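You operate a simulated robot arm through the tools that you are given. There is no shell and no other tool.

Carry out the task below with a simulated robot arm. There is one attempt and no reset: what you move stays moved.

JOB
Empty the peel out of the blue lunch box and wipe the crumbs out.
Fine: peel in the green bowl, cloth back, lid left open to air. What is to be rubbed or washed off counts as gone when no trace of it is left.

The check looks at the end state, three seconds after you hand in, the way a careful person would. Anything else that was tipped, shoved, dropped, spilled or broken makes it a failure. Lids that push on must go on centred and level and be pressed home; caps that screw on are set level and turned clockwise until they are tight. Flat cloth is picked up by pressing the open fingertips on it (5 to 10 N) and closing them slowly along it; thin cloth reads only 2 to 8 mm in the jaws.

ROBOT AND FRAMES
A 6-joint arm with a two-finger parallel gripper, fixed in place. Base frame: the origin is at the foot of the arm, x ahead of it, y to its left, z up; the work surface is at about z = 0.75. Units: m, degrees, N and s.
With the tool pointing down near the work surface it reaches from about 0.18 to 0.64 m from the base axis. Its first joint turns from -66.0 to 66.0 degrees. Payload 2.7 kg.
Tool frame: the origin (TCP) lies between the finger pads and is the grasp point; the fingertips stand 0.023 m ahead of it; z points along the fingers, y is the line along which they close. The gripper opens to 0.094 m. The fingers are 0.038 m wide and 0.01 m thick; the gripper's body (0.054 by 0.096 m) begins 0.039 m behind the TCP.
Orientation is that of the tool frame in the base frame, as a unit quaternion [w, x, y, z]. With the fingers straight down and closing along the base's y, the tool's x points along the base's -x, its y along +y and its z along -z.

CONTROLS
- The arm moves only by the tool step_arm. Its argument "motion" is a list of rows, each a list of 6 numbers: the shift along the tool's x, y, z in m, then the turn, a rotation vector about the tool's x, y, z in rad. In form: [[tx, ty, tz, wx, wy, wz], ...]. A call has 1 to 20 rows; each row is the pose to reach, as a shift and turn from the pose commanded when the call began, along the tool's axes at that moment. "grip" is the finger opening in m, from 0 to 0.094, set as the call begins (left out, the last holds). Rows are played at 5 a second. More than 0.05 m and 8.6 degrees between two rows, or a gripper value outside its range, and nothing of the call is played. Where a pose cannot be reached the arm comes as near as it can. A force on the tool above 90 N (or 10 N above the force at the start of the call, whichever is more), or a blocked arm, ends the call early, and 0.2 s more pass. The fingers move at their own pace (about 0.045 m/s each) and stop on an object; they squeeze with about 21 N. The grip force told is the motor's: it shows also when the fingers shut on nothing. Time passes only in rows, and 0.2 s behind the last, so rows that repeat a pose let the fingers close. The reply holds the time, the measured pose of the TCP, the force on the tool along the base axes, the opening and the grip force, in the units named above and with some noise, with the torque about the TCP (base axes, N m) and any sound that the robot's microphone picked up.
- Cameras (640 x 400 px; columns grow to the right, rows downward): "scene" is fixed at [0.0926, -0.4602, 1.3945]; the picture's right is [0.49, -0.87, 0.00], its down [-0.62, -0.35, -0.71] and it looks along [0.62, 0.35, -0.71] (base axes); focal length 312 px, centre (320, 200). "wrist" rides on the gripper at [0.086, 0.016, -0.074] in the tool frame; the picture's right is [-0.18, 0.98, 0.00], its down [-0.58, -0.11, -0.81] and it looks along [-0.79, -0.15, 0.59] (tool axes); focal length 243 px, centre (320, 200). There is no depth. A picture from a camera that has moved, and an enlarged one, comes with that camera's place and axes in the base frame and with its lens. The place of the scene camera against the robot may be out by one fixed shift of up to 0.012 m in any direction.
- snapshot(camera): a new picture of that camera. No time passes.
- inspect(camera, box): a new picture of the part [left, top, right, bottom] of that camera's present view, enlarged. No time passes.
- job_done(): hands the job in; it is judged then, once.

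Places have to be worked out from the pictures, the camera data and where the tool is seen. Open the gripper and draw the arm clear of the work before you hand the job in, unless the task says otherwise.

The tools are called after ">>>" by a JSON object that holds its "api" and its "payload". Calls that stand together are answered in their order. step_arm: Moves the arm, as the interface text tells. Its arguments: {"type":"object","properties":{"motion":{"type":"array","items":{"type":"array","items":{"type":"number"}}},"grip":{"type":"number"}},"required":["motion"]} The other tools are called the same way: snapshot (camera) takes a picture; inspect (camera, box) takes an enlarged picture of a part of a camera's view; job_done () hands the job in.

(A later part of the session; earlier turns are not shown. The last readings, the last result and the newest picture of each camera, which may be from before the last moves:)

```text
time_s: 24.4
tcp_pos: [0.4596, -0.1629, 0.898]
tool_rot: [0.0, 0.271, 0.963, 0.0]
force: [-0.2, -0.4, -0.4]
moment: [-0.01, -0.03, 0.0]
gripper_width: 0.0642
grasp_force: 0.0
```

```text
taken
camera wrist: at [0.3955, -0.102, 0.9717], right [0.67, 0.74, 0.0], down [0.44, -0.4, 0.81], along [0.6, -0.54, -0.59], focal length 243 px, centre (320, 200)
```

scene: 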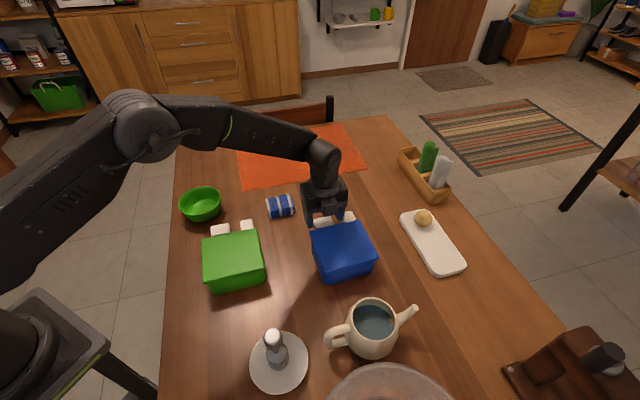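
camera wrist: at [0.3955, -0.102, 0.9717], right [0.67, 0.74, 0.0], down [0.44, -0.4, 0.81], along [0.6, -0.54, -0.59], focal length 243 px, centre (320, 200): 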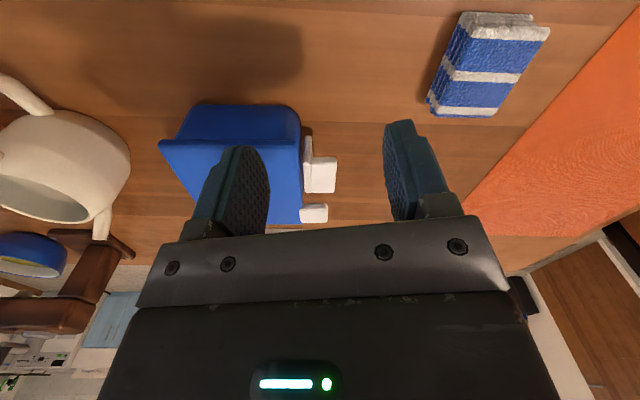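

The profile is coming into view. I'll tilt the camera nearer horizontal and lower it for a clean side view of the latch.

>>> {"api": "step_arm", "payload": {"motion": [[0, 0, 0.017, 0, -0.08, 0], [0, 0, 0.034, 0, -0.16, 0], [0, 0, 0.051, 0, -0.24, 0], [0, 0, 0.068, 0, -0.32, 0]]}}

>>> {"api": "snapshot", "payload": {"camera": "wrist"}}

>>> {"api": "inspect", "payload": {"camera": "wrist", "box": [270, 120, 400, 230]}}

```text
time_s: 25.4
tcp_pos: [0.4606, -0.1625, 0.8298]
tool_rot: [0.153, 0.27, 0.95, -0.042]
force: [0.7, -0.7, -0.2]
moment: [0.0, 0.04, -0.02]
gripper_width: 0.064
grasp_force: 0.0
```

```text
taken
camera wrist: at [0.3785, -0.0919, 0.8723], right [0.67, 0.74, 0.06], down [0.2, -0.25, 0.95], along [0.72, -0.62, -0.31], focal length 243 px, centre (320, 200)
```

wrist: 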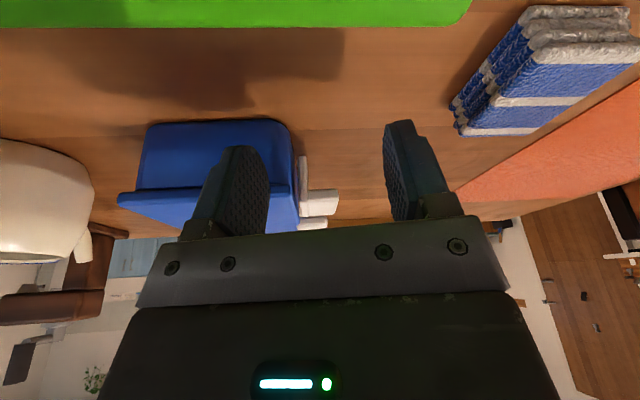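

```text
3.64 times, centred on (335, 175) of wrist
camera zoom: at [0.3785, -0.0919, 0.8723], right [0.67, 0.74, 0.06], down [0.2, -0.25, 0.95], along [0.72, -0.62, -0.31], focal length 882 px, centre (266, 291)
```

zoom: 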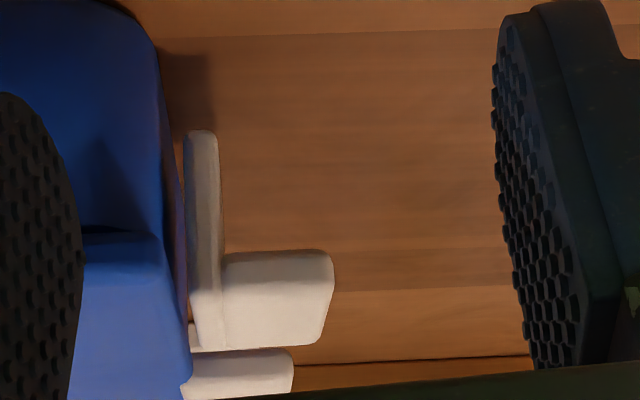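

The profile shows an L-shaped latch: a lip at lid level on a plate that runs down to z ≈ 0.765. My earlier presses gave almost no moment about the plate's lower end, so a bottom pivot (lip swings outward and down) remains most likely; I'll return above the latch and look straight at it again.

>>> {"api": "step_arm", "payload": {"motion": [[-0.0055, 0, -0.0166, 0, 0.08, 0], [-0.011, 0, -0.0332, 0, 0.16, 0], [-0.0165, 0, -0.0498, 0, 0.24, 0], [-0.022, 0, -0.0664, 0, 0.32, 0]]}}

>>> {"api": "step_arm", "payload": {"motion": [[-0.0066, -0.0012, 0, 0, 0, 0.126], [-0.0132, -0.0023, 0, 0, 0, 0.252], [-0.0198, -0.0035, 0, 0, 0, 0.378], [-0.0265, -0.0047, 0, 0, 0, 0.504], [-0.0331, -0.0058, 0, 0, 0, 0.63], [-0.0397, -0.007, 0, 0, 0, 0.756], [-0.0463, -0.0082, 0, 0, 0, 0.881], [-0.0529, -0.0093, 0, 0, 0, 1.007], [-0.0595, -0.0105, 0, 0, 0, 1.133], [-0.0661, -0.0116, 0, 0, 0, 1.259], [-0.0728, -0.0128, 0, 0, 0, 1.385], [-0.0794, -0.014, 0, 0, 0, 1.511], [-0.086, -0.0151, 0, 0, 0, 1.637], [-0.0926, -0.0163, 0, 0, 0, 1.763]]}}

>>> {"api": "snapshot", "payload": {"camera": "wrist"}}

```text
time_s: 26.4
tcp_pos: [0.4615, -0.1615, 0.901]
tool_rot: [-0.001, 0.274, 0.962, 0.001]
force: [-1.2, 0.1, 0.1]
moment: [-0.01, 0.0, 0.03]
gripper_width: 0.0639
grasp_force: 0.1
```

```text
time_s: 29.4
tcp_pos: [0.5289, -0.2242, 0.8993]
tool_rot: [0.001, 0.916, 0.4, 0.001]
force: [1.0, -0.9, -0.7]
moment: [0.01, 0.0, -0.02]
gripper_width: 0.0641
grasp_force: 0.0
```

```text
taken
camera wrist: at [0.6006, -0.172, 0.9739], right [0.6, -0.8, 0.0], down [-0.48, -0.35, 0.81], along [-0.65, -0.48, -0.59], focal length 243 px, centre (320, 200)
```

wrist: 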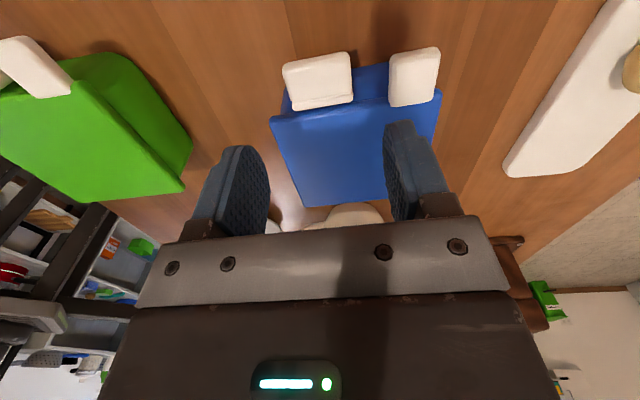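

The lip is right ahead of the fingers again; I'll shift 7.5 mm outward, descend to straddle it, and then close on it.

>>> {"api": "step_arm", "payload": {"motion": [[0.004, 0, 0.02, 0, 0, 0], [0.0075, -0.001, 0.045, 0, 0, 0], [0.0075, -0.001, 0.07, 0, 0, 0], [0.0075, -0.001, 0.092, 0, 0, 0]], "grip": 0.064}}

>>> {"api": "inspect", "payload": {"camera": "wrist", "box": [230, 130, 410, 240]}}

```text
time_s: 30.4
tcp_pos: [0.5339, -0.2174, 0.8071]
tool_rot: [0.001, 0.916, 0.401, 0.0]
force: [-0.9, 0.6, -0.2]
moment: [-0.02, 0.02, -0.02]
gripper_width: 0.0639
grasp_force: 0.1
```

```text
3.56 times, centred on (320, 185) of wrist
camera zoom: at [0.6055, -0.1644, 0.8828], right [0.6, -0.8, 0.0], down [-0.48, -0.35, 0.81], along [-0.65, -0.48, -0.59], focal length 863 px, centre (320, 253)
```

zoom: 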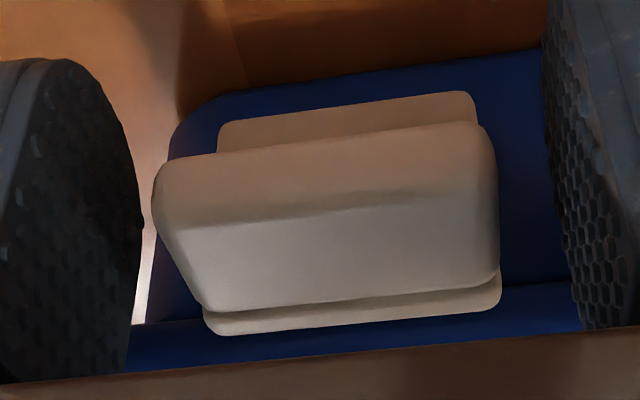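

The lip is centred between the pads. I'll close and then roll the lip outward-and-down 10° about the plate's lower end.

>>> {"api": "step_arm", "payload": {"motion": [[0, 0, 0, 0, 0, 0], [0, 0, 0, 0, 0, 0], [0, 0, 0, 0, 0, 0]], "grip": 0.036}}

>>> {"api": "step_arm", "payload": {"motion": [[0.0016, 0, 0.0009, 0, -0.0436, 0], [0.0032, 0, 0.0019, 0, -0.0873, 0], [0.0048, 0, 0.003, 0, -0.131, 0], [0.0063, 0, 0.0042, 0, -0.1745, 0]]}}

>>> {"api": "inspect", "payload": {"camera": "wrist", "box": [230, 130, 410, 240]}}

>>> {"api": "inspect", "payload": {"camera": "scene", "box": [280, 180, 400, 280]}}

```text
time_s: 31.2
tcp_pos: [0.5344, -0.2189, 0.8082]
tool_rot: [0.0, 0.916, 0.4, 0.0]
force: [1.5, -0.1, 0.4]
moment: [-0.15, -0.28, 0.29]
gripper_width: 0.045
grasp_force: 21.2
```

```text
time_s: 32.2
tcp_pos: [0.5383, -0.2138, 0.8053]
tool_rot: [0.034, 0.912, 0.4, -0.08]
force: [2.3, 0.0, 3.2]
moment: [0.19, 0.19, 0.07]
gripper_width: 0.045
grasp_force: 21.3
```

```text
3.56 times, centred on (320, 185) of wrist
camera zoom: at [0.617, -0.1518, 0.8625], right [0.6, -0.8, 0.03], down [-0.37, -0.24, 0.9], along [-0.71, -0.55, -0.44], focal length 863 px, centre (320, 253)
```

zoom: 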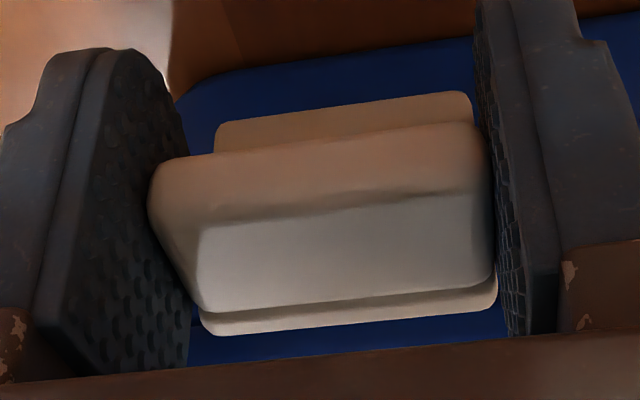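

```text
4.00 times, centred on (340, 230) of scene
camera zoom: at [0.0925, -0.4602, 1.3945], right [0.49, -0.87, 0.0], down [-0.62, -0.35, -0.71], along [0.62, 0.35, -0.71], focal length 1249 px, centre (240, 80)
```

zoom: 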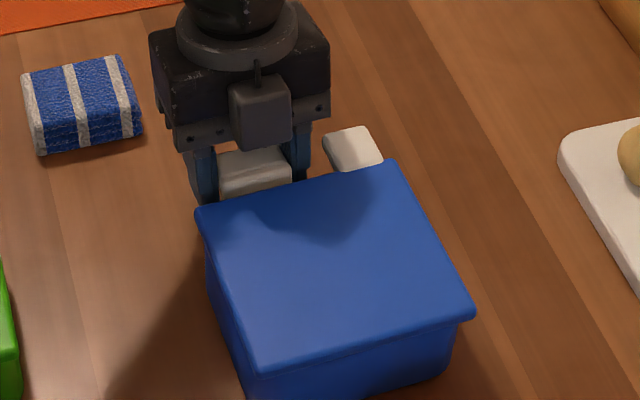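

The latch followed the tool by 10° with almost no torque while the box stayed put: it does pivot at its lower end. I'll continue the same arc to 30°.

>>> {"api": "step_arm", "payload": {"motion": [[0.0016, 0, 0.0009, 0, -0.0436, 0], [0.0032, 0, 0.0019, 0, -0.0873, 0], [0.0048, 0, 0.003, 0, -0.131, 0], [0.0063, 0, 0.0042, 0, -0.1745, 0], [0.0077, 0, 0.0055, 0, -0.218, 0], [0.0092, 0, 0.0068, 0, -0.262, 0], [0.0105, 0, 0.0081, 0, -0.305, 0], [0.0117, 0, 0.0095, 0, -0.349, 0]]}}

>>> {"api": "inspect", "payload": {"camera": "wrist", "box": [230, 130, 410, 240]}}

>>> {"api": "inspect", "payload": {"camera": "scene", "box": [280, 180, 400, 280]}}

```text
time_s: 34.0
tcp_pos: [0.5449, -0.2051, 0.7937]
tool_rot: [0.104, 0.885, 0.386, -0.238]
force: [-6.2, -1.7, 15.0]
moment: [-0.25, 0.58, -0.11]
gripper_width: 0.0447
grasp_force: 21.1
```

```text
3.56 times, centred on (320, 185) of wrist
camera zoom: at [0.6334, -0.1342, 0.8142], right [0.61, -0.78, 0.09], down [-0.15, 0.0, 0.99], along [-0.78, -0.62, -0.12], focal length 863 px, centre (320, 253)
```

zoom: 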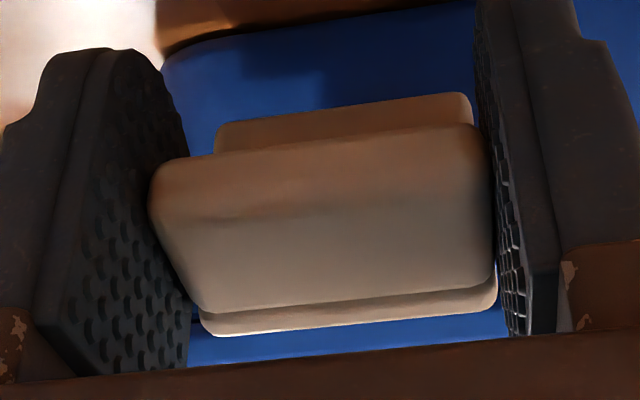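

```text
4.00 times, centred on (340, 230) of scene
camera zoom: at [0.0922, -0.4601, 1.3946], right [0.49, -0.87, 0.0], down [-0.62, -0.35, -0.71], along [0.62, 0.35, -0.71], focal length 1249 px, centre (240, 80)
```

zoom: 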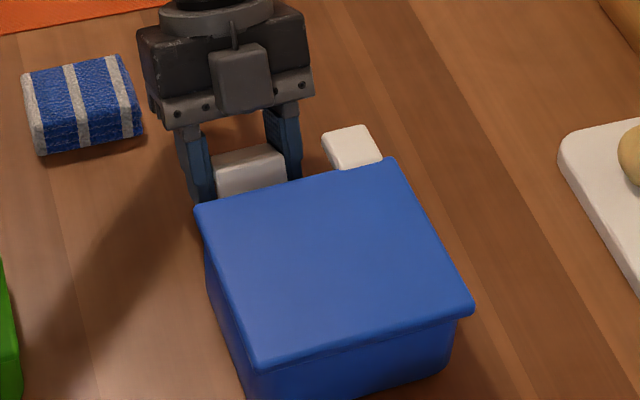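

The latch is still turning with the gripper and the box has not moved. I'll open the fingers, back straight out along the tool axis (outward and up), and see whether the latch stays open.

>>> {"api": "step_arm", "payload": {"motion": [[0, 0, 0, 0, 0, 0], [0, 0, 0, 0, 0, 0], [0, 0, -0.02, 0, 0, 0], [0, 0, -0.045, 0, 0, 0], [0, 0, -0.07, 0, 0, 0]], "grip": 0.064}}

>>> {"api": "snapshot", "payload": {"camera": "wrist"}}

>>> {"api": "inspect", "payload": {"camera": "scene", "box": [280, 180, 400, 280]}}

```text
time_s: 35.2
tcp_pos: [0.5698, -0.1797, 0.8547]
tool_rot: [0.104, 0.885, 0.388, -0.237]
force: [-1.0, 1.0, 0.6]
moment: [-0.01, 0.0, -0.02]
gripper_width: 0.064
grasp_force: 0.1
```

```text
taken
camera wrist: at [0.6579, -0.1078, 0.8747], right [0.61, -0.78, 0.09], down [-0.15, 0.0, 0.99], along [-0.78, -0.62, -0.12], focal length 243 px, centre (320, 200)
```

wrist: 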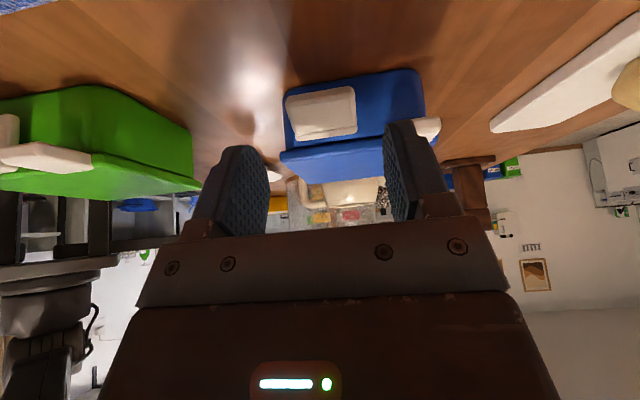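

```text
4.00 times, centred on (340, 230) of scene
camera zoom: at [0.0925, -0.4602, 1.3945], right [0.49, -0.87, 0.0], down [-0.62, -0.35, -0.71], along [0.62, 0.35, -0.71], focal length 1249 px, centre (240, 80)
```

zoom: 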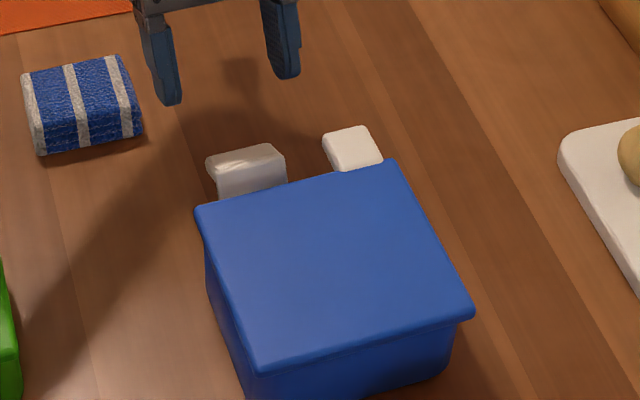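

The latch looks changed in shape from above; I'll enlarge it in the wrist view to see whether it stays open.

>>> {"api": "inspect", "payload": {"camera": "wrist", "box": [260, 60, 450, 190]}}

>>> {"api": "inspect", "payload": {"camera": "scene", "box": [310, 200, 370, 240]}}

```text
3.08 times, centred on (355, 125) of wrist
camera zoom: at [0.6579, -0.1078, 0.8747], right [0.61, -0.78, 0.09], down [-0.15, 0.0, 0.99], along [-0.78, -0.62, -0.12], focal length 746 px, centre (212, 431)
```

zoom: 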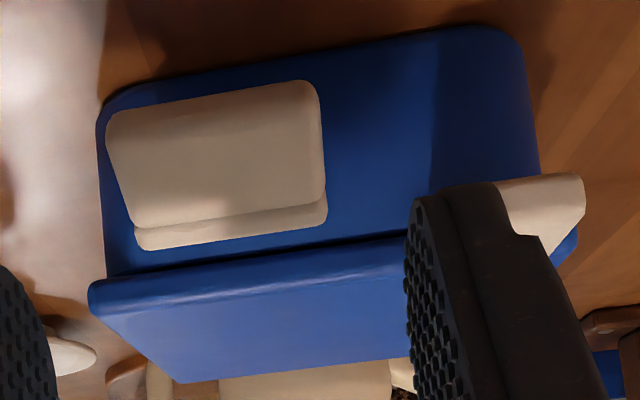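

```text
10.00 times, centred on (340, 220) of scene
camera zoom: at [0.0925, -0.4602, 1.3945], right [0.49, -0.87, 0.0], down [-0.62, -0.35, -0.71], along [0.62, 0.35, -0.71], focal length 3124 px, centre (120, 0)
```

zoom: 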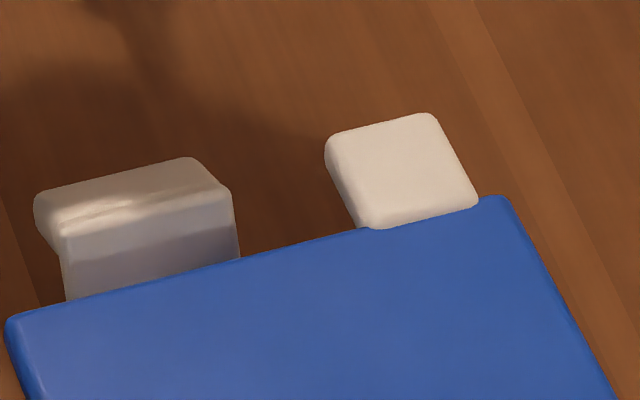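

The latch is open and stays at about 30°. Now the lid: I'll turn upright again and move to hover over the narrow lift tab (about (0.578,-0.265)), with the jaws set to straddle it.

>>> {"api": "step_arm", "payload": {"motion": [[-0.0144, 0.0158, 0.0, 0, 0.131, 0], [-0.0288, 0.0317, 0.004, 0, 0.262, 0], [-0.0432, 0.0475, 0.01, 0, 0.393, 0], [-0.0576, 0.0634, 0.0156, 0, 0.5236, 0]], "grip": 0.054}}

>>> {"api": "snapshot", "payload": {"camera": "wrist"}}

>>> {"api": "inspect", "payload": {"camera": "scene", "box": [280, 180, 400, 280]}}

```text
time_s: 36.2
tcp_pos: [0.5772, -0.2667, 0.8685]
tool_rot: [0.0, 0.916, 0.401, 0.001]
force: [-0.3, 0.9, -0.2]
moment: [0.0, 0.03, 0.0]
gripper_width: 0.0539
grasp_force: 0.0
```

```text
taken
camera wrist: at [0.648, -0.2138, 0.9431], right [0.6, -0.8, 0.0], down [-0.48, -0.35, 0.8], along [-0.65, -0.48, -0.59], focal length 243 px, centre (320, 200)
```

wrist: 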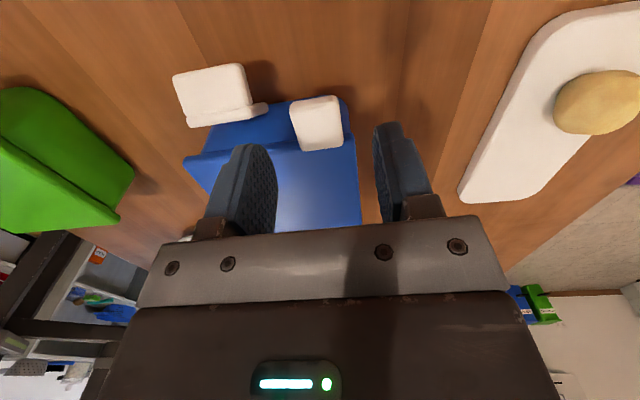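

```text
4.00 times, centred on (340, 230) of scene
camera zoom: at [0.0926, -0.4601, 1.3945], right [0.49, -0.87, 0.0], down [-0.62, -0.35, -0.71], along [0.62, 0.35, -0.71], focal length 1249 px, centre (240, 80)
```

zoom: 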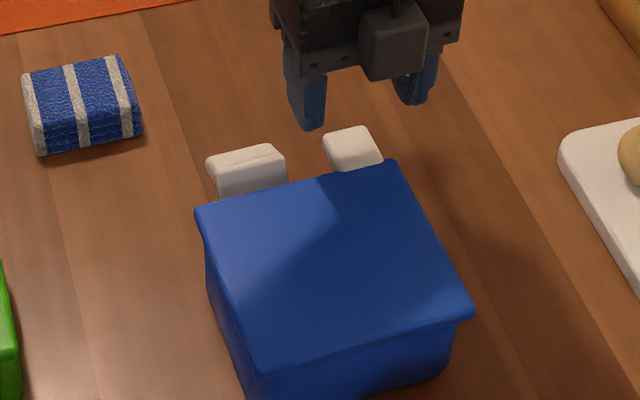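

The tab is about 4 mm toward the left finger and lies 1 cm past the TCP. I'll narrow the jaws to 0.044 to stay clear of the open latch, shift, and descend around the tab.

>>> {"api": "step_arm", "payload": {"motion": [[0, -0.002, 0.0, 0, 0, 0], [0, -0.0035, 0.02, 0, 0, 0], [0, -0.0035, 0.035, 0, 0, 0]], "grip": 0.044}}

>>> {"api": "inspect", "payload": {"camera": "wrist", "box": [200, 90, 440, 240]}}

```text
time_s: 37.0
tcp_pos: [0.5739, -0.2645, 0.8337]
tool_rot: [0.001, 0.916, 0.401, 0.001]
force: [-0.1, 0.4, -0.5]
moment: [0.0, -0.01, 0.01]
gripper_width: 0.044
grasp_force: 0.1
```

```text
2.67 times, centred on (320, 165) of wrist
camera zoom: at [0.645, -0.211, 0.9068], right [0.6, -0.8, 0.0], down [-0.48, -0.35, 0.81], along [-0.65, -0.48, -0.59], focal length 647 px, centre (320, 293)
```

zoom: 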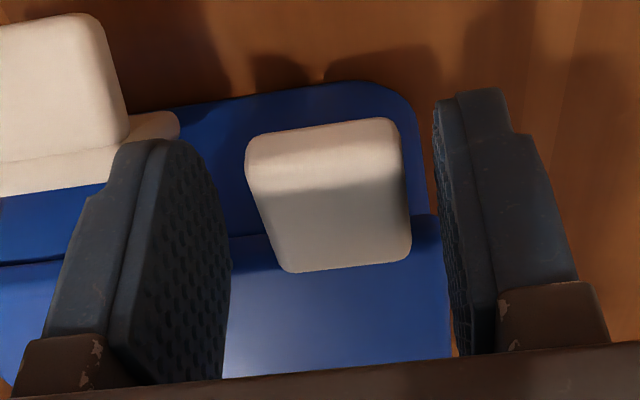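

The tab is centred between the fingers and the left finger clears the open latch by several millimetres. I'll descend the rest and close on the tab.

>>> {"api": "step_arm", "payload": {"motion": [[0, 0, 0.01, 0, 0, 0], [0, 0, 0.02, 0, 0, 0], [0, 0, 0.027, 0, 0, 0]], "grip": 0.044}}

>>> {"api": "step_arm", "payload": {"motion": [[0, 0, 0, 0, 0, 0], [0, 0, 0, 0, 0, 0], [0, 0, 0, 0, 0, 0]], "grip": 0.022}}

>>> {"api": "inspect", "payload": {"camera": "wrist", "box": [200, 90, 440, 240]}}

```text
time_s: 37.8
tcp_pos: [0.5749, -0.2635, 0.8051]
tool_rot: [0.0, 0.916, 0.401, -0.001]
force: [0.2, 0.4, 0.9]
moment: [-0.01, -0.01, -0.01]
gripper_width: 0.044
grasp_force: 0.0
```

```text
time_s: 38.6
tcp_pos: [0.575, -0.2626, 0.8072]
tool_rot: [0.0, 0.916, 0.401, 0.0]
force: [1.4, -2.2, 0.0]
moment: [-0.01, -0.13, 0.27]
gripper_width: 0.0297
grasp_force: 21.4
```

```text
2.67 times, centred on (320, 165) of wrist
camera zoom: at [0.6455, -0.2101, 0.8798], right [0.6, -0.8, 0.0], down [-0.47, -0.35, 0.81], along [-0.65, -0.48, -0.59], focal length 647 px, centre (320, 293)
```

zoom: 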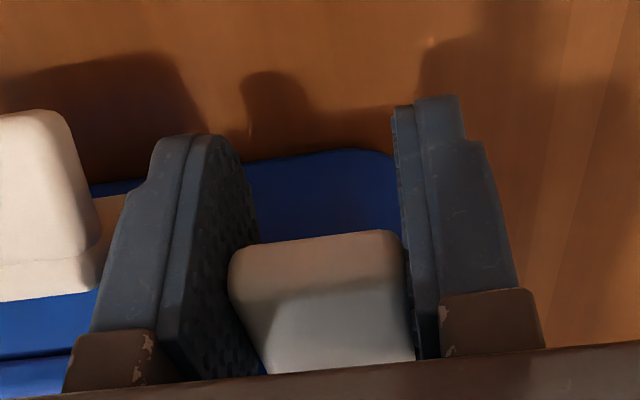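

The tab is gripped (0.030 m). I'll raise the lid about its far-side hinge (about 0.134 m away), first by 6° turning the tool with it, and check the force.

>>> {"api": "step_arm", "payload": {"motion": [[0, 0, -0.0047, 0, 0.035, 0], [-0.0003, 0, -0.0094, 0, 0.07, 0], [-0.0007, 0, -0.014, 0, 0.105, 0]]}}

>>> {"api": "inspect", "payload": {"camera": "scene", "box": [280, 180, 400, 280]}}

```text
time_s: 39.4
tcp_pos: [0.574, -0.263, 0.8207]
tool_rot: [-0.022, 0.915, 0.4, 0.048]
force: [-0.8, -0.4, -2.9]
moment: [-0.03, -0.06, 0.06]
gripper_width: 0.03
grasp_force: 21.1
```

```text
4.00 times, centred on (340, 230) of scene
camera zoom: at [0.0926, -0.4602, 1.3945], right [0.49, -0.87, 0.0], down [-0.62, -0.35, -0.71], along [0.62, 0.35, -0.71], focal length 1249 px, centre (240, 80)
```

zoom: 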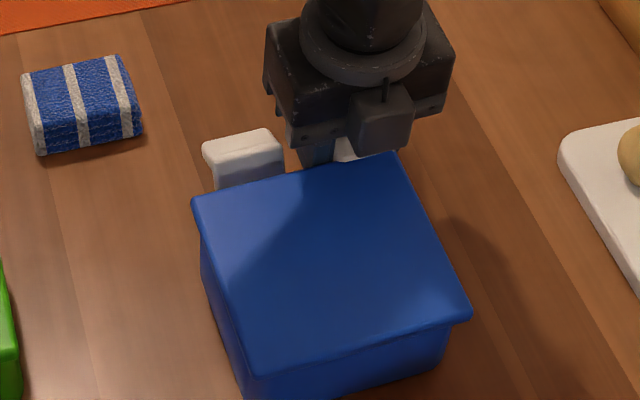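

The latch rose along with the lid, so the whole box tipped: the lid is still held. I'll set it back down and release the tab, then open the latch further.

>>> {"api": "step_arm", "payload": {"motion": [[-0.0003, 0, 0.0047, 0, -0.035, 0], [-0.0006, 0, 0.0094, 0, -0.07, 0], [-0.0008, 0, 0.0142, 0, -0.105, 0], [-0.0008, 0, 0.0142, 0, -0.105, 0]]}}

>>> {"api": "inspect", "payload": {"camera": "scene", "box": [280, 180, 400, 280]}}

```text
time_s: 40.4
tcp_pos: [0.5736, -0.2628, 0.8074]
tool_rot: [0.0, 0.916, 0.401, 0.0]
force: [0.1, 1.8, -3.4]
moment: [0.38, -0.23, -0.12]
gripper_width: 0.0299
grasp_force: 21.0
```

```text
4.00 times, centred on (340, 230) of scene
camera zoom: at [0.0926, -0.4602, 1.3945], right [0.49, -0.87, 0.0], down [-0.62, -0.35, -0.71], along [0.62, 0.35, -0.71], focal length 1249 px, centre (240, 80)
```

zoom: 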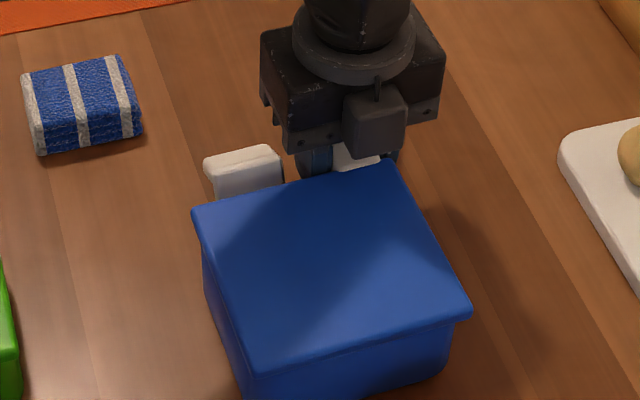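

The box is flat again. I'll release the tab, rise, and move over the open latch with fingers closed, ready to press it further down.

>>> {"api": "step_arm", "payload": {"motion": [[0, 0, 0, 0, 0, 0], [0, 0, 0, 0, 0, 0], [0, 0, -0.025, 0, 0, 0], [0, 0, -0.06, 0, 0, 0]], "grip": 0.044}}

>>> {"api": "step_arm", "payload": {"motion": [[0.012, -0.03, 0, 0, 0, 0], [0.025, -0.061, 0, 0, 0, 0], [0.025, -0.061, 0.01, 0, 0, 0]], "grip": 0.0}}

>>> {"api": "snapshot", "payload": {"camera": "wrist"}}

>>> {"api": "inspect", "payload": {"camera": "scene", "box": [280, 180, 400, 280]}}

```text
time_s: 41.4
tcp_pos: [0.5746, -0.2624, 0.8677]
tool_rot: [0.0, 0.916, 0.401, 0.0]
force: [0.1, 0.1, 0.0]
moment: [0.01, -0.03, 0.01]
gripper_width: 0.0442
grasp_force: 0.0
```

```text
time_s: 42.2
tcp_pos: [0.5472, -0.2044, 0.8561]
tool_rot: [0.001, 0.916, 0.401, 0.0]
force: [0.8, 0.1, -0.2]
moment: [-0.02, -0.01, 0.01]
gripper_width: 0.0
grasp_force: 21.5
```

```text
taken
camera wrist: at [0.6179, -0.1507, 0.9304], right [0.6, -0.8, 0.0], down [-0.48, -0.35, 0.81], along [-0.65, -0.48, -0.59], focal length 243 px, centre (320, 200)
```

wrist: 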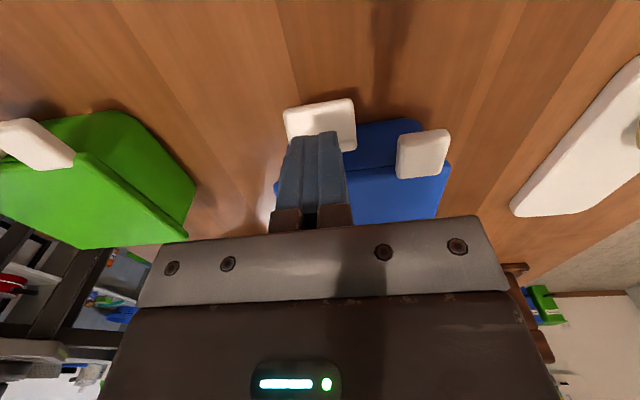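

```text
4.00 times, centred on (340, 230) of scene
camera zoom: at [0.0926, -0.4601, 1.3945], right [0.49, -0.87, 0.0], down [-0.62, -0.35, -0.71], along [0.62, 0.35, -0.71], focal length 1249 px, centre (240, 80)
```

zoom: 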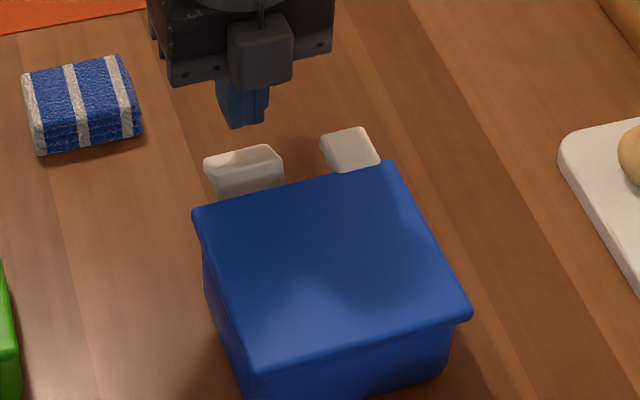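

The closed fingers are above the latch's lip. I'll lower toward it and then press down gradually, watching the force.

>>> {"api": "step_arm", "payload": {"motion": [[0, 0, 0.01, 0, 0, 0], [0, 0, 0.02, 0, 0, 0], [0, 0, 0.026, 0, 0, 0], [0, 0, 0.03, 0, 0, 0]]}}

```text
time_s: 43.2
tcp_pos: [0.5444, -0.2041, 0.8244]
tool_rot: [-0.002, 0.916, 0.4, -0.001]
force: [-0.3, -0.5, -0.1]
moment: [0.01, 0.03, -0.01]
gripper_width: 0.0
grasp_force: 20.8
```

No force yet at tip height 0.80. I'll continue down in small steps.

>>> {"api": "step_arm", "payload": {"motion": [[0, 0, 0.004, 0, 0, 0], [0, 0, 0.008, 0, 0, 0], [0, 0, 0.012, 0, 0, 0]]}}

>>> {"api": "inspect", "payload": {"camera": "wrist", "box": [230, 100, 470, 240]}}

```text
time_s: 44.0
tcp_pos: [0.5455, -0.2045, 0.8165]
tool_rot: [0.0, 0.917, 0.4, 0.001]
force: [-3.1, 2.4, 6.5]
moment: [-0.03, 0.15, -0.08]
gripper_width: 0.0
grasp_force: 20.3
```

```text
2.67 times, centred on (350, 170) of wrist
camera zoom: at [0.6164, -0.151, 0.8888], right [0.6, -0.8, 0.0], down [-0.47, -0.35, 0.81], along [-0.65, -0.48, -0.59], focal length 647 px, centre (240, 280)
```

zoom: 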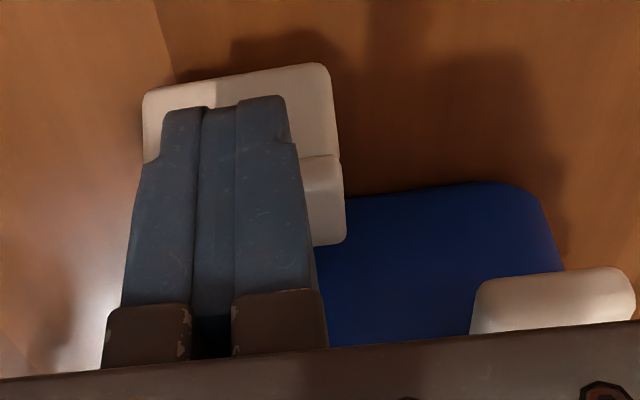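

The latch is yielding at only 6 N and swinging out. I'll keep pressing down a further 15 mm.

>>> {"api": "step_arm", "payload": {"motion": [[0, 0, 0.004, 0, 0, 0], [0, 0, 0.008, 0, 0, 0], [0, 0, 0.012, 0, 0, 0], [0, 0, 0.016, 0, 0, 0]]}}

>>> {"api": "inspect", "payload": {"camera": "wrist", "box": [230, 100, 470, 240]}}

>>> {"api": "inspect", "payload": {"camera": "scene", "box": [280, 180, 400, 280]}}

```text
time_s: 45.0
tcp_pos: [0.546, -0.2052, 0.8058]
tool_rot: [0.003, 0.916, 0.401, 0.003]
force: [-20.2, 11.5, 56.6]
moment: [-0.1, 1.04, -0.41]
gripper_width: 0.0
grasp_force: 20.6
```

```text
2.67 times, centred on (350, 170) of wrist
camera zoom: at [0.6169, -0.1515, 0.8801], right [0.6, -0.8, 0.01], down [-0.48, -0.35, 0.8], along [-0.64, -0.48, -0.59], focal length 647 px, centre (240, 280)
```

zoom: 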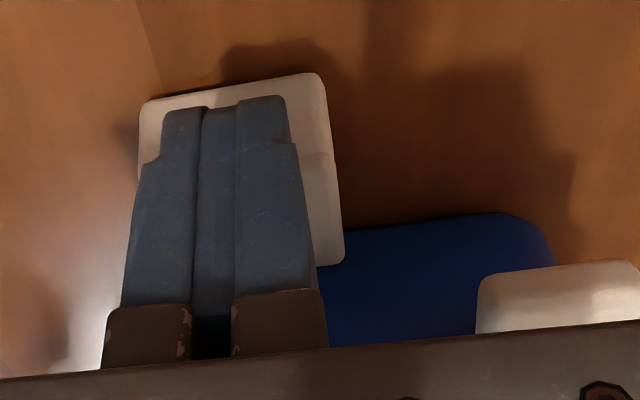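

```text
4.00 times, centred on (340, 230) of scene
camera zoom: at [0.0911, -0.4595, 1.3948], right [0.49, -0.87, 0.0], down [-0.62, -0.35, -0.71], along [0.62, 0.34, -0.71], focal length 1249 px, centre (240, 80)
```

zoom: 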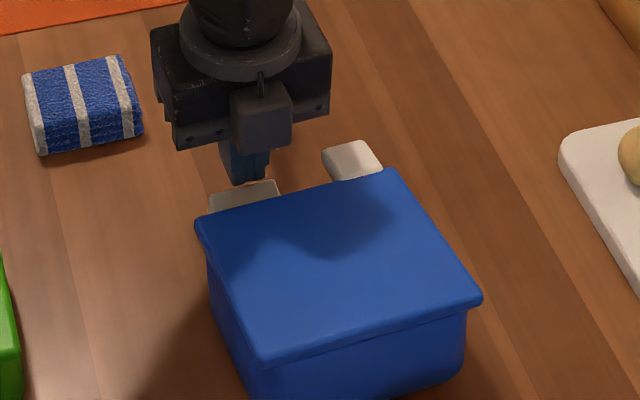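

The latch has reached its stop and the far side of the box is lifting, so I'll back off immediately.

>>> {"api": "step_arm", "payload": {"motion": [[0, 0, -0.004, 0, 0, 0], [0, 0, -0.01, 0, 0, 0], [0, 0, -0.03, 0, 0, 0], [0, 0, -0.06, 0, 0, 0]]}}

>>> {"api": "snapshot", "payload": {"camera": "wrist"}}

>>> {"api": "inspect", "payload": {"camera": "scene", "box": [280, 180, 400, 280]}}

```text
time_s: 46.0
tcp_pos: [0.5448, -0.2014, 0.8556]
tool_rot: [-0.001, 0.916, 0.402, 0.0]
force: [-0.7, 0.4, 0.3]
moment: [-0.04, -0.02, -0.01]
gripper_width: 0.0
grasp_force: 21.0
```

```text
taken
camera wrist: at [0.6162, -0.1497, 0.9304], right [0.6, -0.8, 0.0], down [-0.47, -0.35, 0.81], along [-0.65, -0.48, -0.59], focal length 243 px, centre (320, 200)
```

wrist: 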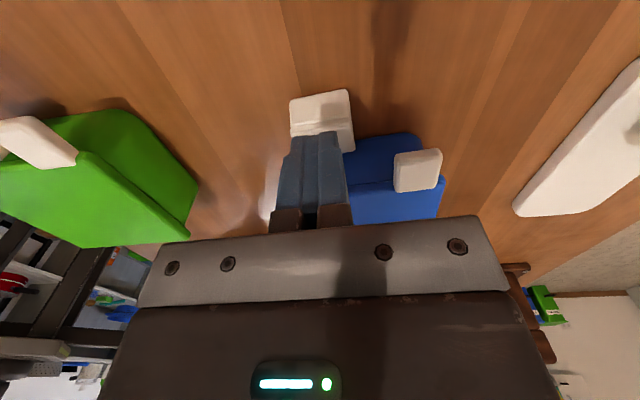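

```text
4.00 times, centred on (340, 230) of scene
camera zoom: at [0.0926, -0.4602, 1.3945], right [0.49, -0.87, 0.0], down [-0.62, -0.35, -0.71], along [0.62, 0.35, -0.71], focal length 1249 px, centre (240, 80)
```

zoom: 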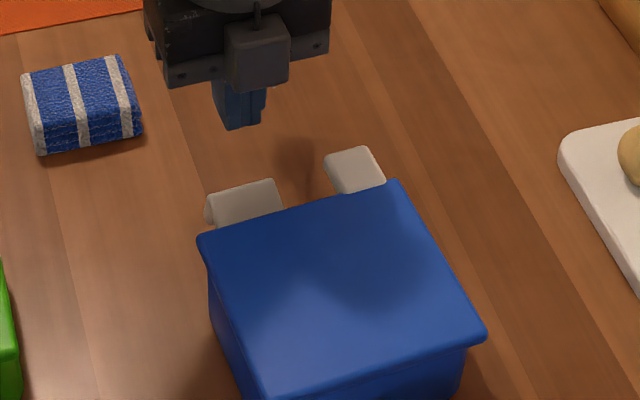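

The box slid about 2 cm further and turned ~3.6°, though it is flat and clear of the teapot; the latch is now well open. I'll move over the lift tab at its new spot, so I can grip it to test the lid and draw the box back.

>>> {"api": "step_arm", "payload": {"motion": [[0, 0, -0.013, 0, 0, 0], [-0.0136, 0.0178, -0.013, 0, 0, -0.021], [-0.0271, 0.0356, -0.013, 0, 0, -0.042], [-0.0407, 0.0534, -0.013, 0, 0, -0.063]], "grip": 0.044}}

>>> {"api": "snapshot", "payload": {"camera": "wrist"}}

>>> {"api": "snapshot", "payload": {"camera": "scene"}}

```text
time_s: 47.0
tcp_pos: [0.5576, -0.2695, 0.8716]
tool_rot: [0.0, 0.903, 0.43, 0.0]
force: [0.9, 0.7, 0.0]
moment: [0.01, 0.0, 0.01]
gripper_width: 0.0441
grasp_force: 0.0
```

```text
taken
camera wrist: at [0.6251, -0.2125, 0.9454], right [0.65, -0.76, 0.0], down [-0.45, -0.38, 0.81], along [-0.61, -0.52, -0.59], focal length 243 px, centre (320, 200)
```

wrist: 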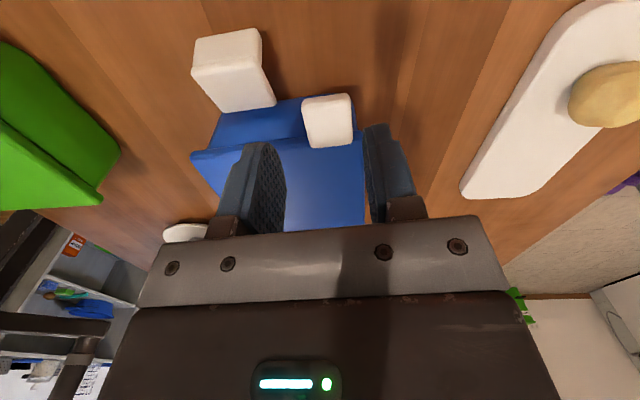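

```text
taken
```

scene: 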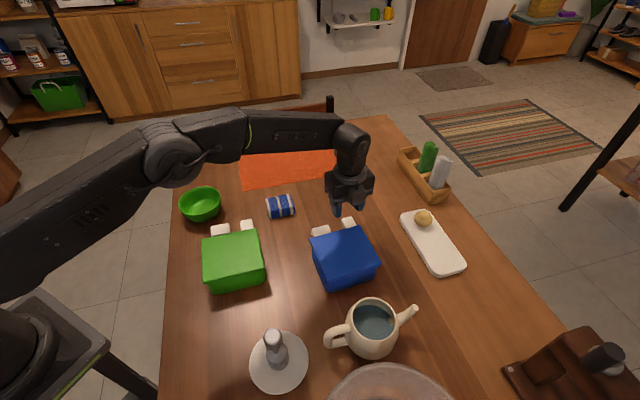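

The tab is between the fingers, offset 2 mm. I'll descend around it and close.

>>> {"api": "step_arm", "payload": {"motion": [[-0.001, 0.002, 0.02, 0, 0, 0], [-0.001, 0.002, 0.045, 0, 0, 0], [-0.001, 0.002, 0.064, 0, 0, 0]], "grip": 0.044}}

>>> {"api": "step_arm", "payload": {"motion": [[0, 0, 0, 0, 0, 0], [0, 0, 0, 0, 0, 0], [0, 0, 0, 0, 0, 0]], "grip": 0.022}}

>>> {"api": "inspect", "payload": {"camera": "wrist", "box": [180, 70, 440, 240]}}

```text
time_s: 47.8
tcp_pos: [0.5574, -0.273, 0.8048]
tool_rot: [-0.001, 0.903, 0.429, -0.001]
force: [0.5, -0.1, -0.2]
moment: [-0.01, -0.03, -0.06]
gripper_width: 0.0443
grasp_force: 0.3
```

```text
time_s: 48.6
tcp_pos: [0.5575, -0.2733, 0.8069]
tool_rot: [-0.001, 0.903, 0.429, -0.001]
force: [-0.9, 0.8, 0.8]
moment: [0.18, -0.12, -0.16]
gripper_width: 0.0297
grasp_force: 20.2
```

```text
2.35 times, centred on (310, 155) of wrist
camera zoom: at [0.6253, -0.2152, 0.8807], right [0.65, -0.76, 0.0], down [-0.45, -0.38, 0.81], along [-0.62, -0.52, -0.59], focal length 571 px, centre (344, 306)
```

zoom: 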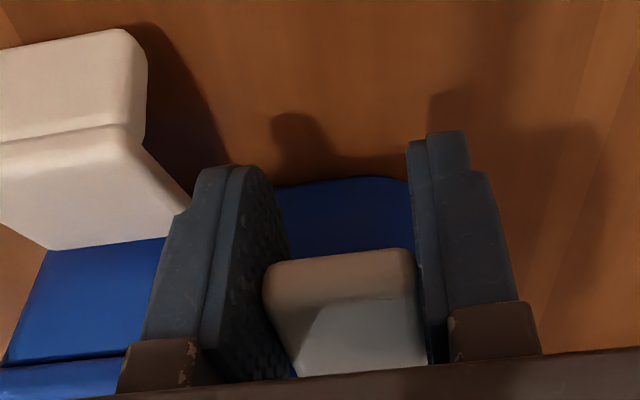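

Tab gripped, and the latch is well open. I'll try lifting 6° about the hinge again and check that the box body stays down.

>>> {"api": "step_arm", "payload": {"motion": [[0, 0, -0.0047, 0, 0.035, 0], [-0.0003, 0, -0.0094, 0, 0.07, 0], [-0.0007, 0, -0.014, 0, 0.105, 0]]}}

>>> {"api": "inspect", "payload": {"camera": "wrist", "box": [180, 70, 440, 240]}}

>>> {"api": "inspect", "payload": {"camera": "scene", "box": [280, 190, 400, 300]}}

```text
time_s: 49.4
tcp_pos: [0.5582, -0.272, 0.8213]
tool_rot: [-0.023, 0.902, 0.429, 0.047]
force: [-1.7, -1.2, -0.7]
moment: [0.03, 0.18, 0.12]
gripper_width: 0.0298
grasp_force: 21.3
```

```text
2.35 times, centred on (310, 155) of wrist
camera zoom: at [0.62, -0.2215, 0.9042], right [0.65, -0.76, -0.02], down [-0.5, -0.45, 0.74], along [-0.57, -0.47, -0.67], focal length 571 px, centre (344, 306)
```

zoom: 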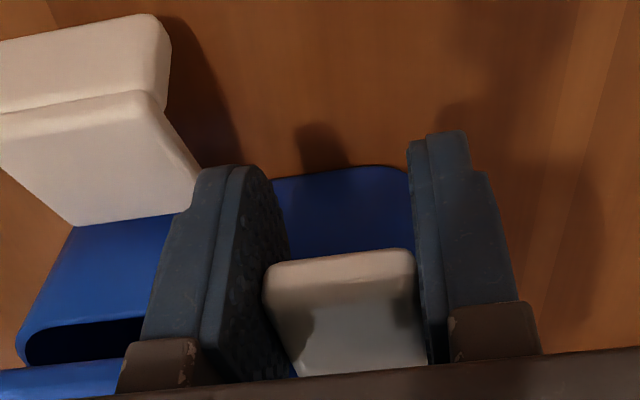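

```text
3.64 times, centred on (340, 245) of scene
camera zoom: at [0.0925, -0.4602, 1.3945], right [0.49, -0.87, 0.0], down [-0.62, -0.35, -0.71], along [0.62, 0.35, -0.71], focal length 1136 px, centre (247, 36)
```

zoom: 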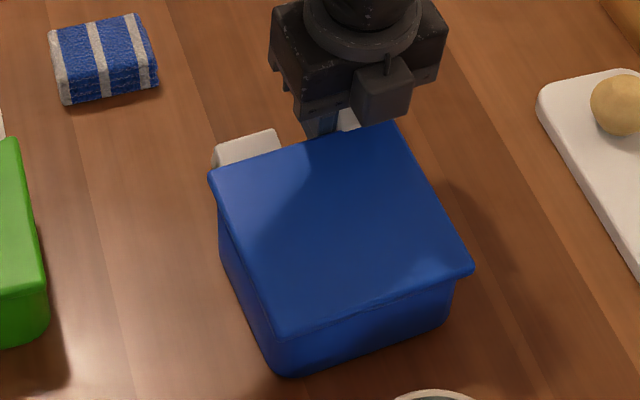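

The lid is opening freely now: a gap shows above the wall and the body stays down. While holding the tab I'll first draw the box back outward about 5 cm toward its original place, so the lid has room away from the teapot.

>>> {"api": "step_arm", "payload": {"motion": [[0.006, 0.0015, 0.0006, -0.0008, 0, 0.0078], [0.012, 0.003, 0.0013, -0.0016, 0, 0.0157], [0.018, 0.0046, 0.0019, -0.0025, 0, 0.0235], [0.024, 0.0061, 0.0025, -0.0033, 0, 0.0313]]}}

>>> {"api": "inspect", "payload": {"camera": "scene", "box": [280, 190, 400, 300]}}

```text
time_s: 50.4
tcp_pos: [0.5782, -0.2576, 0.8221]
tool_rot: [-0.022, 0.908, 0.415, 0.048]
force: [-2.0, -2.1, 2.2]
moment: [-0.29, 0.07, 0.1]
gripper_width: 0.03
grasp_force: 21.1
```

```text
3.64 times, centred on (340, 245) of scene
camera zoom: at [0.0925, -0.4602, 1.3945], right [0.49, -0.87, 0.0], down [-0.62, -0.35, -0.71], along [0.62, 0.35, -0.71], focal length 1136 px, centre (247, 36)
```

zoom: 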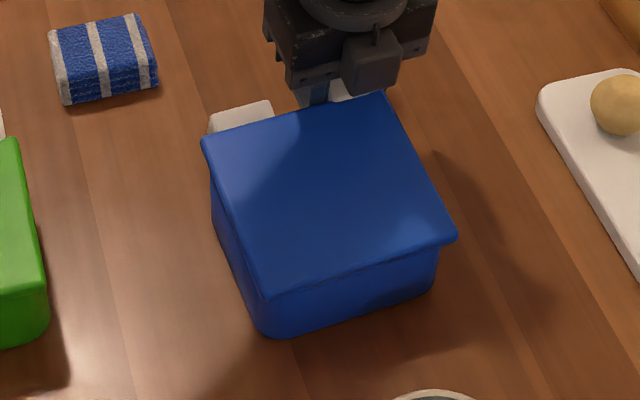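

The box slides back smoothly. I'll draw it the remaining distance.

>>> {"api": "step_arm", "payload": {"motion": [[0.006, 0.0015, 0.0006, -0.0008, 0, 0.0078], [0.012, 0.003, 0.0013, -0.0016, 0, 0.0157], [0.018, 0.0046, 0.0019, -0.0025, 0, 0.0235], [0.024, 0.0061, 0.0025, -0.0033, 0, 0.0313]]}}

>>> {"api": "inspect", "payload": {"camera": "scene", "box": [280, 190, 400, 280]}}

>>> {"api": "snapshot", "payload": {"camera": "wrist"}}

```text
time_s: 51.4
tcp_pos: [0.5981, -0.243, 0.8209]
tool_rot: [-0.021, 0.915, 0.4, 0.048]
force: [-1.4, -2.4, 0.2]
moment: [-0.05, -0.04, 0.13]
gripper_width: 0.0297
grasp_force: 20.8
```

```text
4.44 times, centred on (340, 235) of scene
camera zoom: at [0.0925, -0.4602, 1.3945], right [0.49, -0.87, 0.0], down [-0.62, -0.35, -0.71], along [0.62, 0.35, -0.71], focal length 1388 px, centre (231, 44)
```

zoom: 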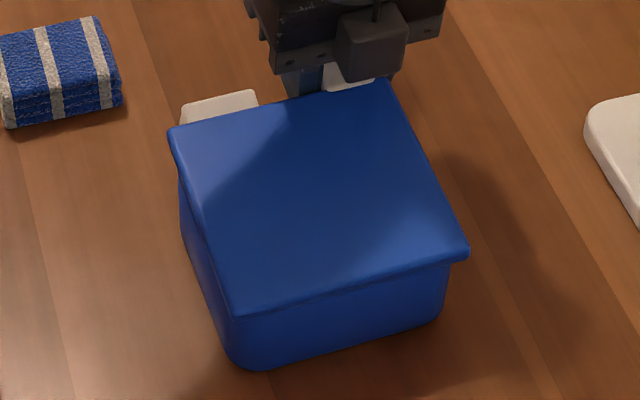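

```text
taken
camera wrist: at [0.6634, -0.196, 0.9038], right [0.6, -0.8, -0.02], down [-0.53, -0.41, 0.74], along [-0.6, -0.43, -0.67], focal length 243 px, centre (320, 200)
```

wrist: 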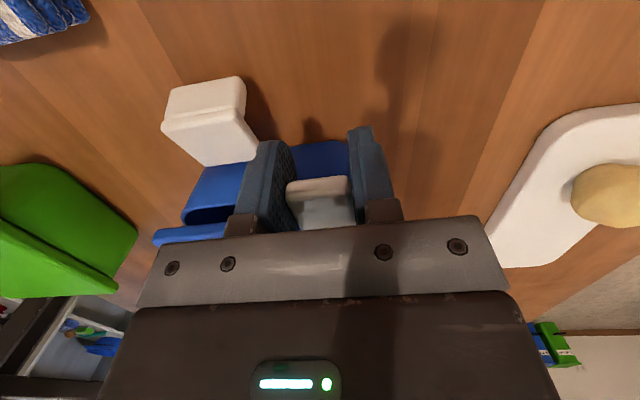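

The box is now within about 1.4 cm of its original spot with its original heading. Now I'll swing the lid up about its hinge by another 20°, turning the tool with it.

>>> {"api": "step_arm", "payload": {"motion": [[-0.0005, 0, -0.0117, 0, 0.0873, 0], [-0.002, 0, -0.0233, 0, 0.1745, 0], [-0.0046, 0, -0.0347, 0, 0.2618, 0], [-0.0081, 0, -0.0458, 0, 0.3491, 0]]}}

>>> {"api": "snapshot", "payload": {"camera": "scene"}}

>>> {"api": "snapshot", "payload": {"camera": "wrist"}}

```text
time_s: 52.4
tcp_pos: [0.5896, -0.2519, 0.8658]
tool_rot: [-0.091, 0.892, 0.391, 0.206]
force: [-1.6, 3.2, 4.1]
moment: [-0.3, 0.53, -0.37]
gripper_width: 0.0299
grasp_force: 21.5
```

```text
taken
```

scene: 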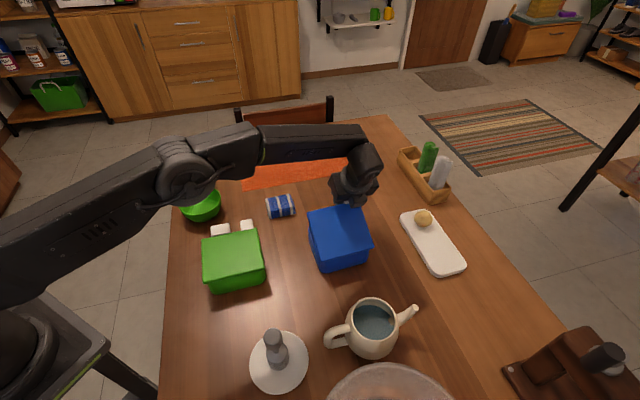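

```text
taken
camera wrist: at [0.6328, -0.2299, 0.9712], right [0.61, -0.79, -0.08], down [-0.68, -0.57, 0.47], along [-0.41, -0.23, -0.88], focal length 243 px, centre (320, 200)
```

wrist: 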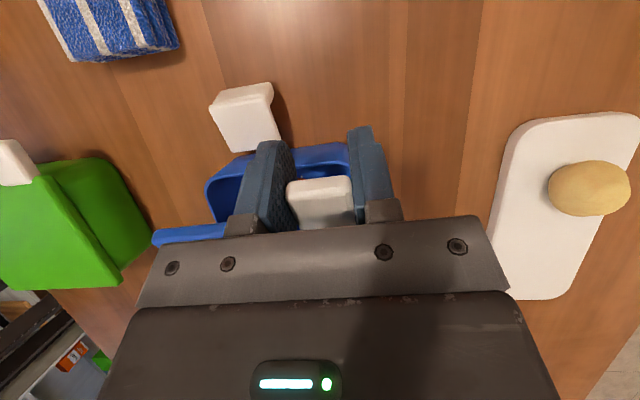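

The lid is swinging open and the body stays put; a little twist in the grip suggests the lid lags the tool slightly, so I'll continue with a bit less tool rotation.

>>> {"api": "step_arm", "payload": {"motion": [[-0.0005, 0, -0.012, 0, 0.06, 0], [-0.0021, 0, -0.024, 0, 0.14, 0], [-0.0047, 0, -0.0357, 0, 0.225, 0], [-0.0083, 0, -0.0472, 0, 0.31, 0]]}}

>>> {"api": "snapshot", "payload": {"camera": "scene"}}

>>> {"api": "snapshot", "payload": {"camera": "wrist"}}

```text
time_s: 53.4
tcp_pos: [0.5716, -0.2721, 0.9048]
tool_rot: [-0.15, 0.85, 0.373, 0.341]
force: [0.0, 0.9, -0.2]
moment: [0.27, -0.01, 0.12]
gripper_width: 0.0296
grasp_force: 20.8
```

```text
taken
```

scene: 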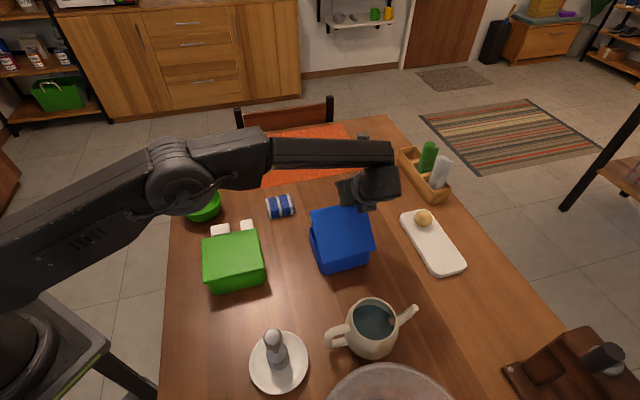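

```text
taken
camera wrist: at [0.5906, -0.276, 1.0178], right [0.63, -0.76, -0.13], down [-0.74, -0.64, 0.18], along [-0.22, -0.02, -0.98], focal length 243 px, centre (320, 200)
```

wrist: 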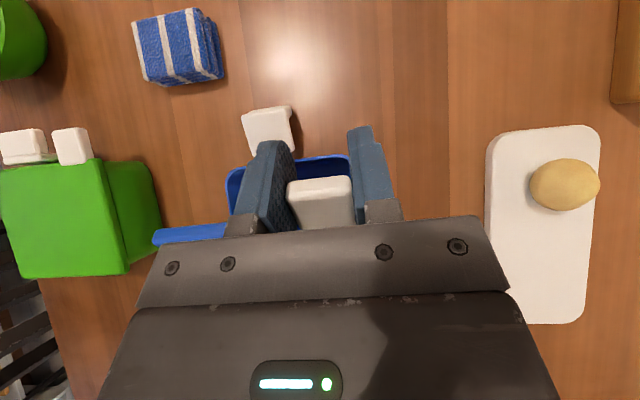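

Lid at about 45° with low forces. Continuing another 20°.

>>> {"api": "step_arm", "payload": {"motion": [[-0.0005, 0, -0.012, 0, 0.087, 0], [-0.0021, 0, -0.024, 0, 0.1745, 0], [-0.0047, 0, -0.0357, 0, 0.26, 0], [-0.0083, 0, -0.0472, 0, 0.345, 0]]}}

>>> {"api": "snapshot", "payload": {"camera": "scene"}}

>>> {"api": "snapshot", "payload": {"camera": "wrist"}}

```text
time_s: 54.4
tcp_pos: [0.5441, -0.3018, 0.9329]
tool_rot: [-0.211, 0.779, 0.341, 0.483]
force: [-0.4, -0.1, 0.3]
moment: [0.05, -0.07, 0.04]
gripper_width: 0.0299
grasp_force: 20.8
```

```text
taken
```

scene: 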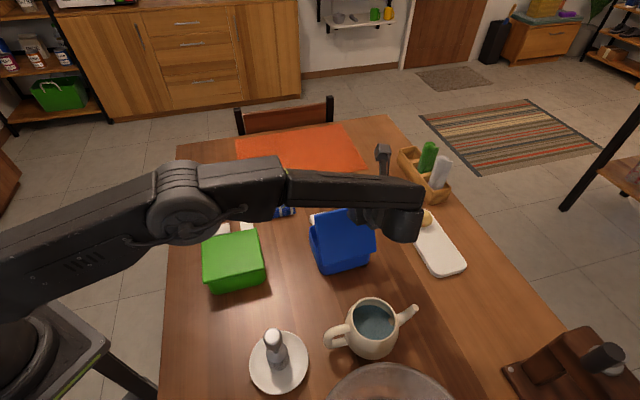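

```text
taken
camera wrist: at [0.5371, -0.3334, 1.0432], right [0.67, -0.73, -0.16], down [-0.75, -0.65, -0.16], along [0.01, 0.23, -0.97], focal length 243 px, centre (320, 200)
```

wrist: 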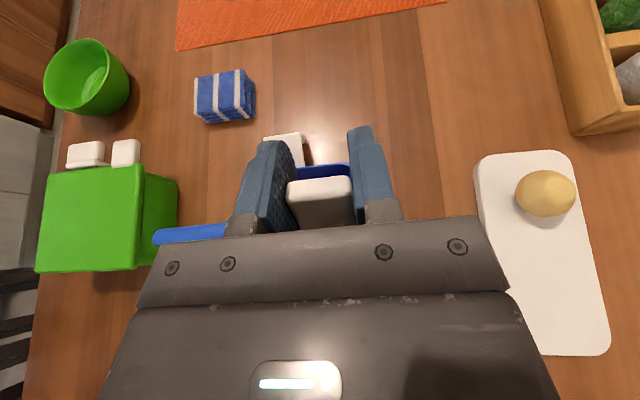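

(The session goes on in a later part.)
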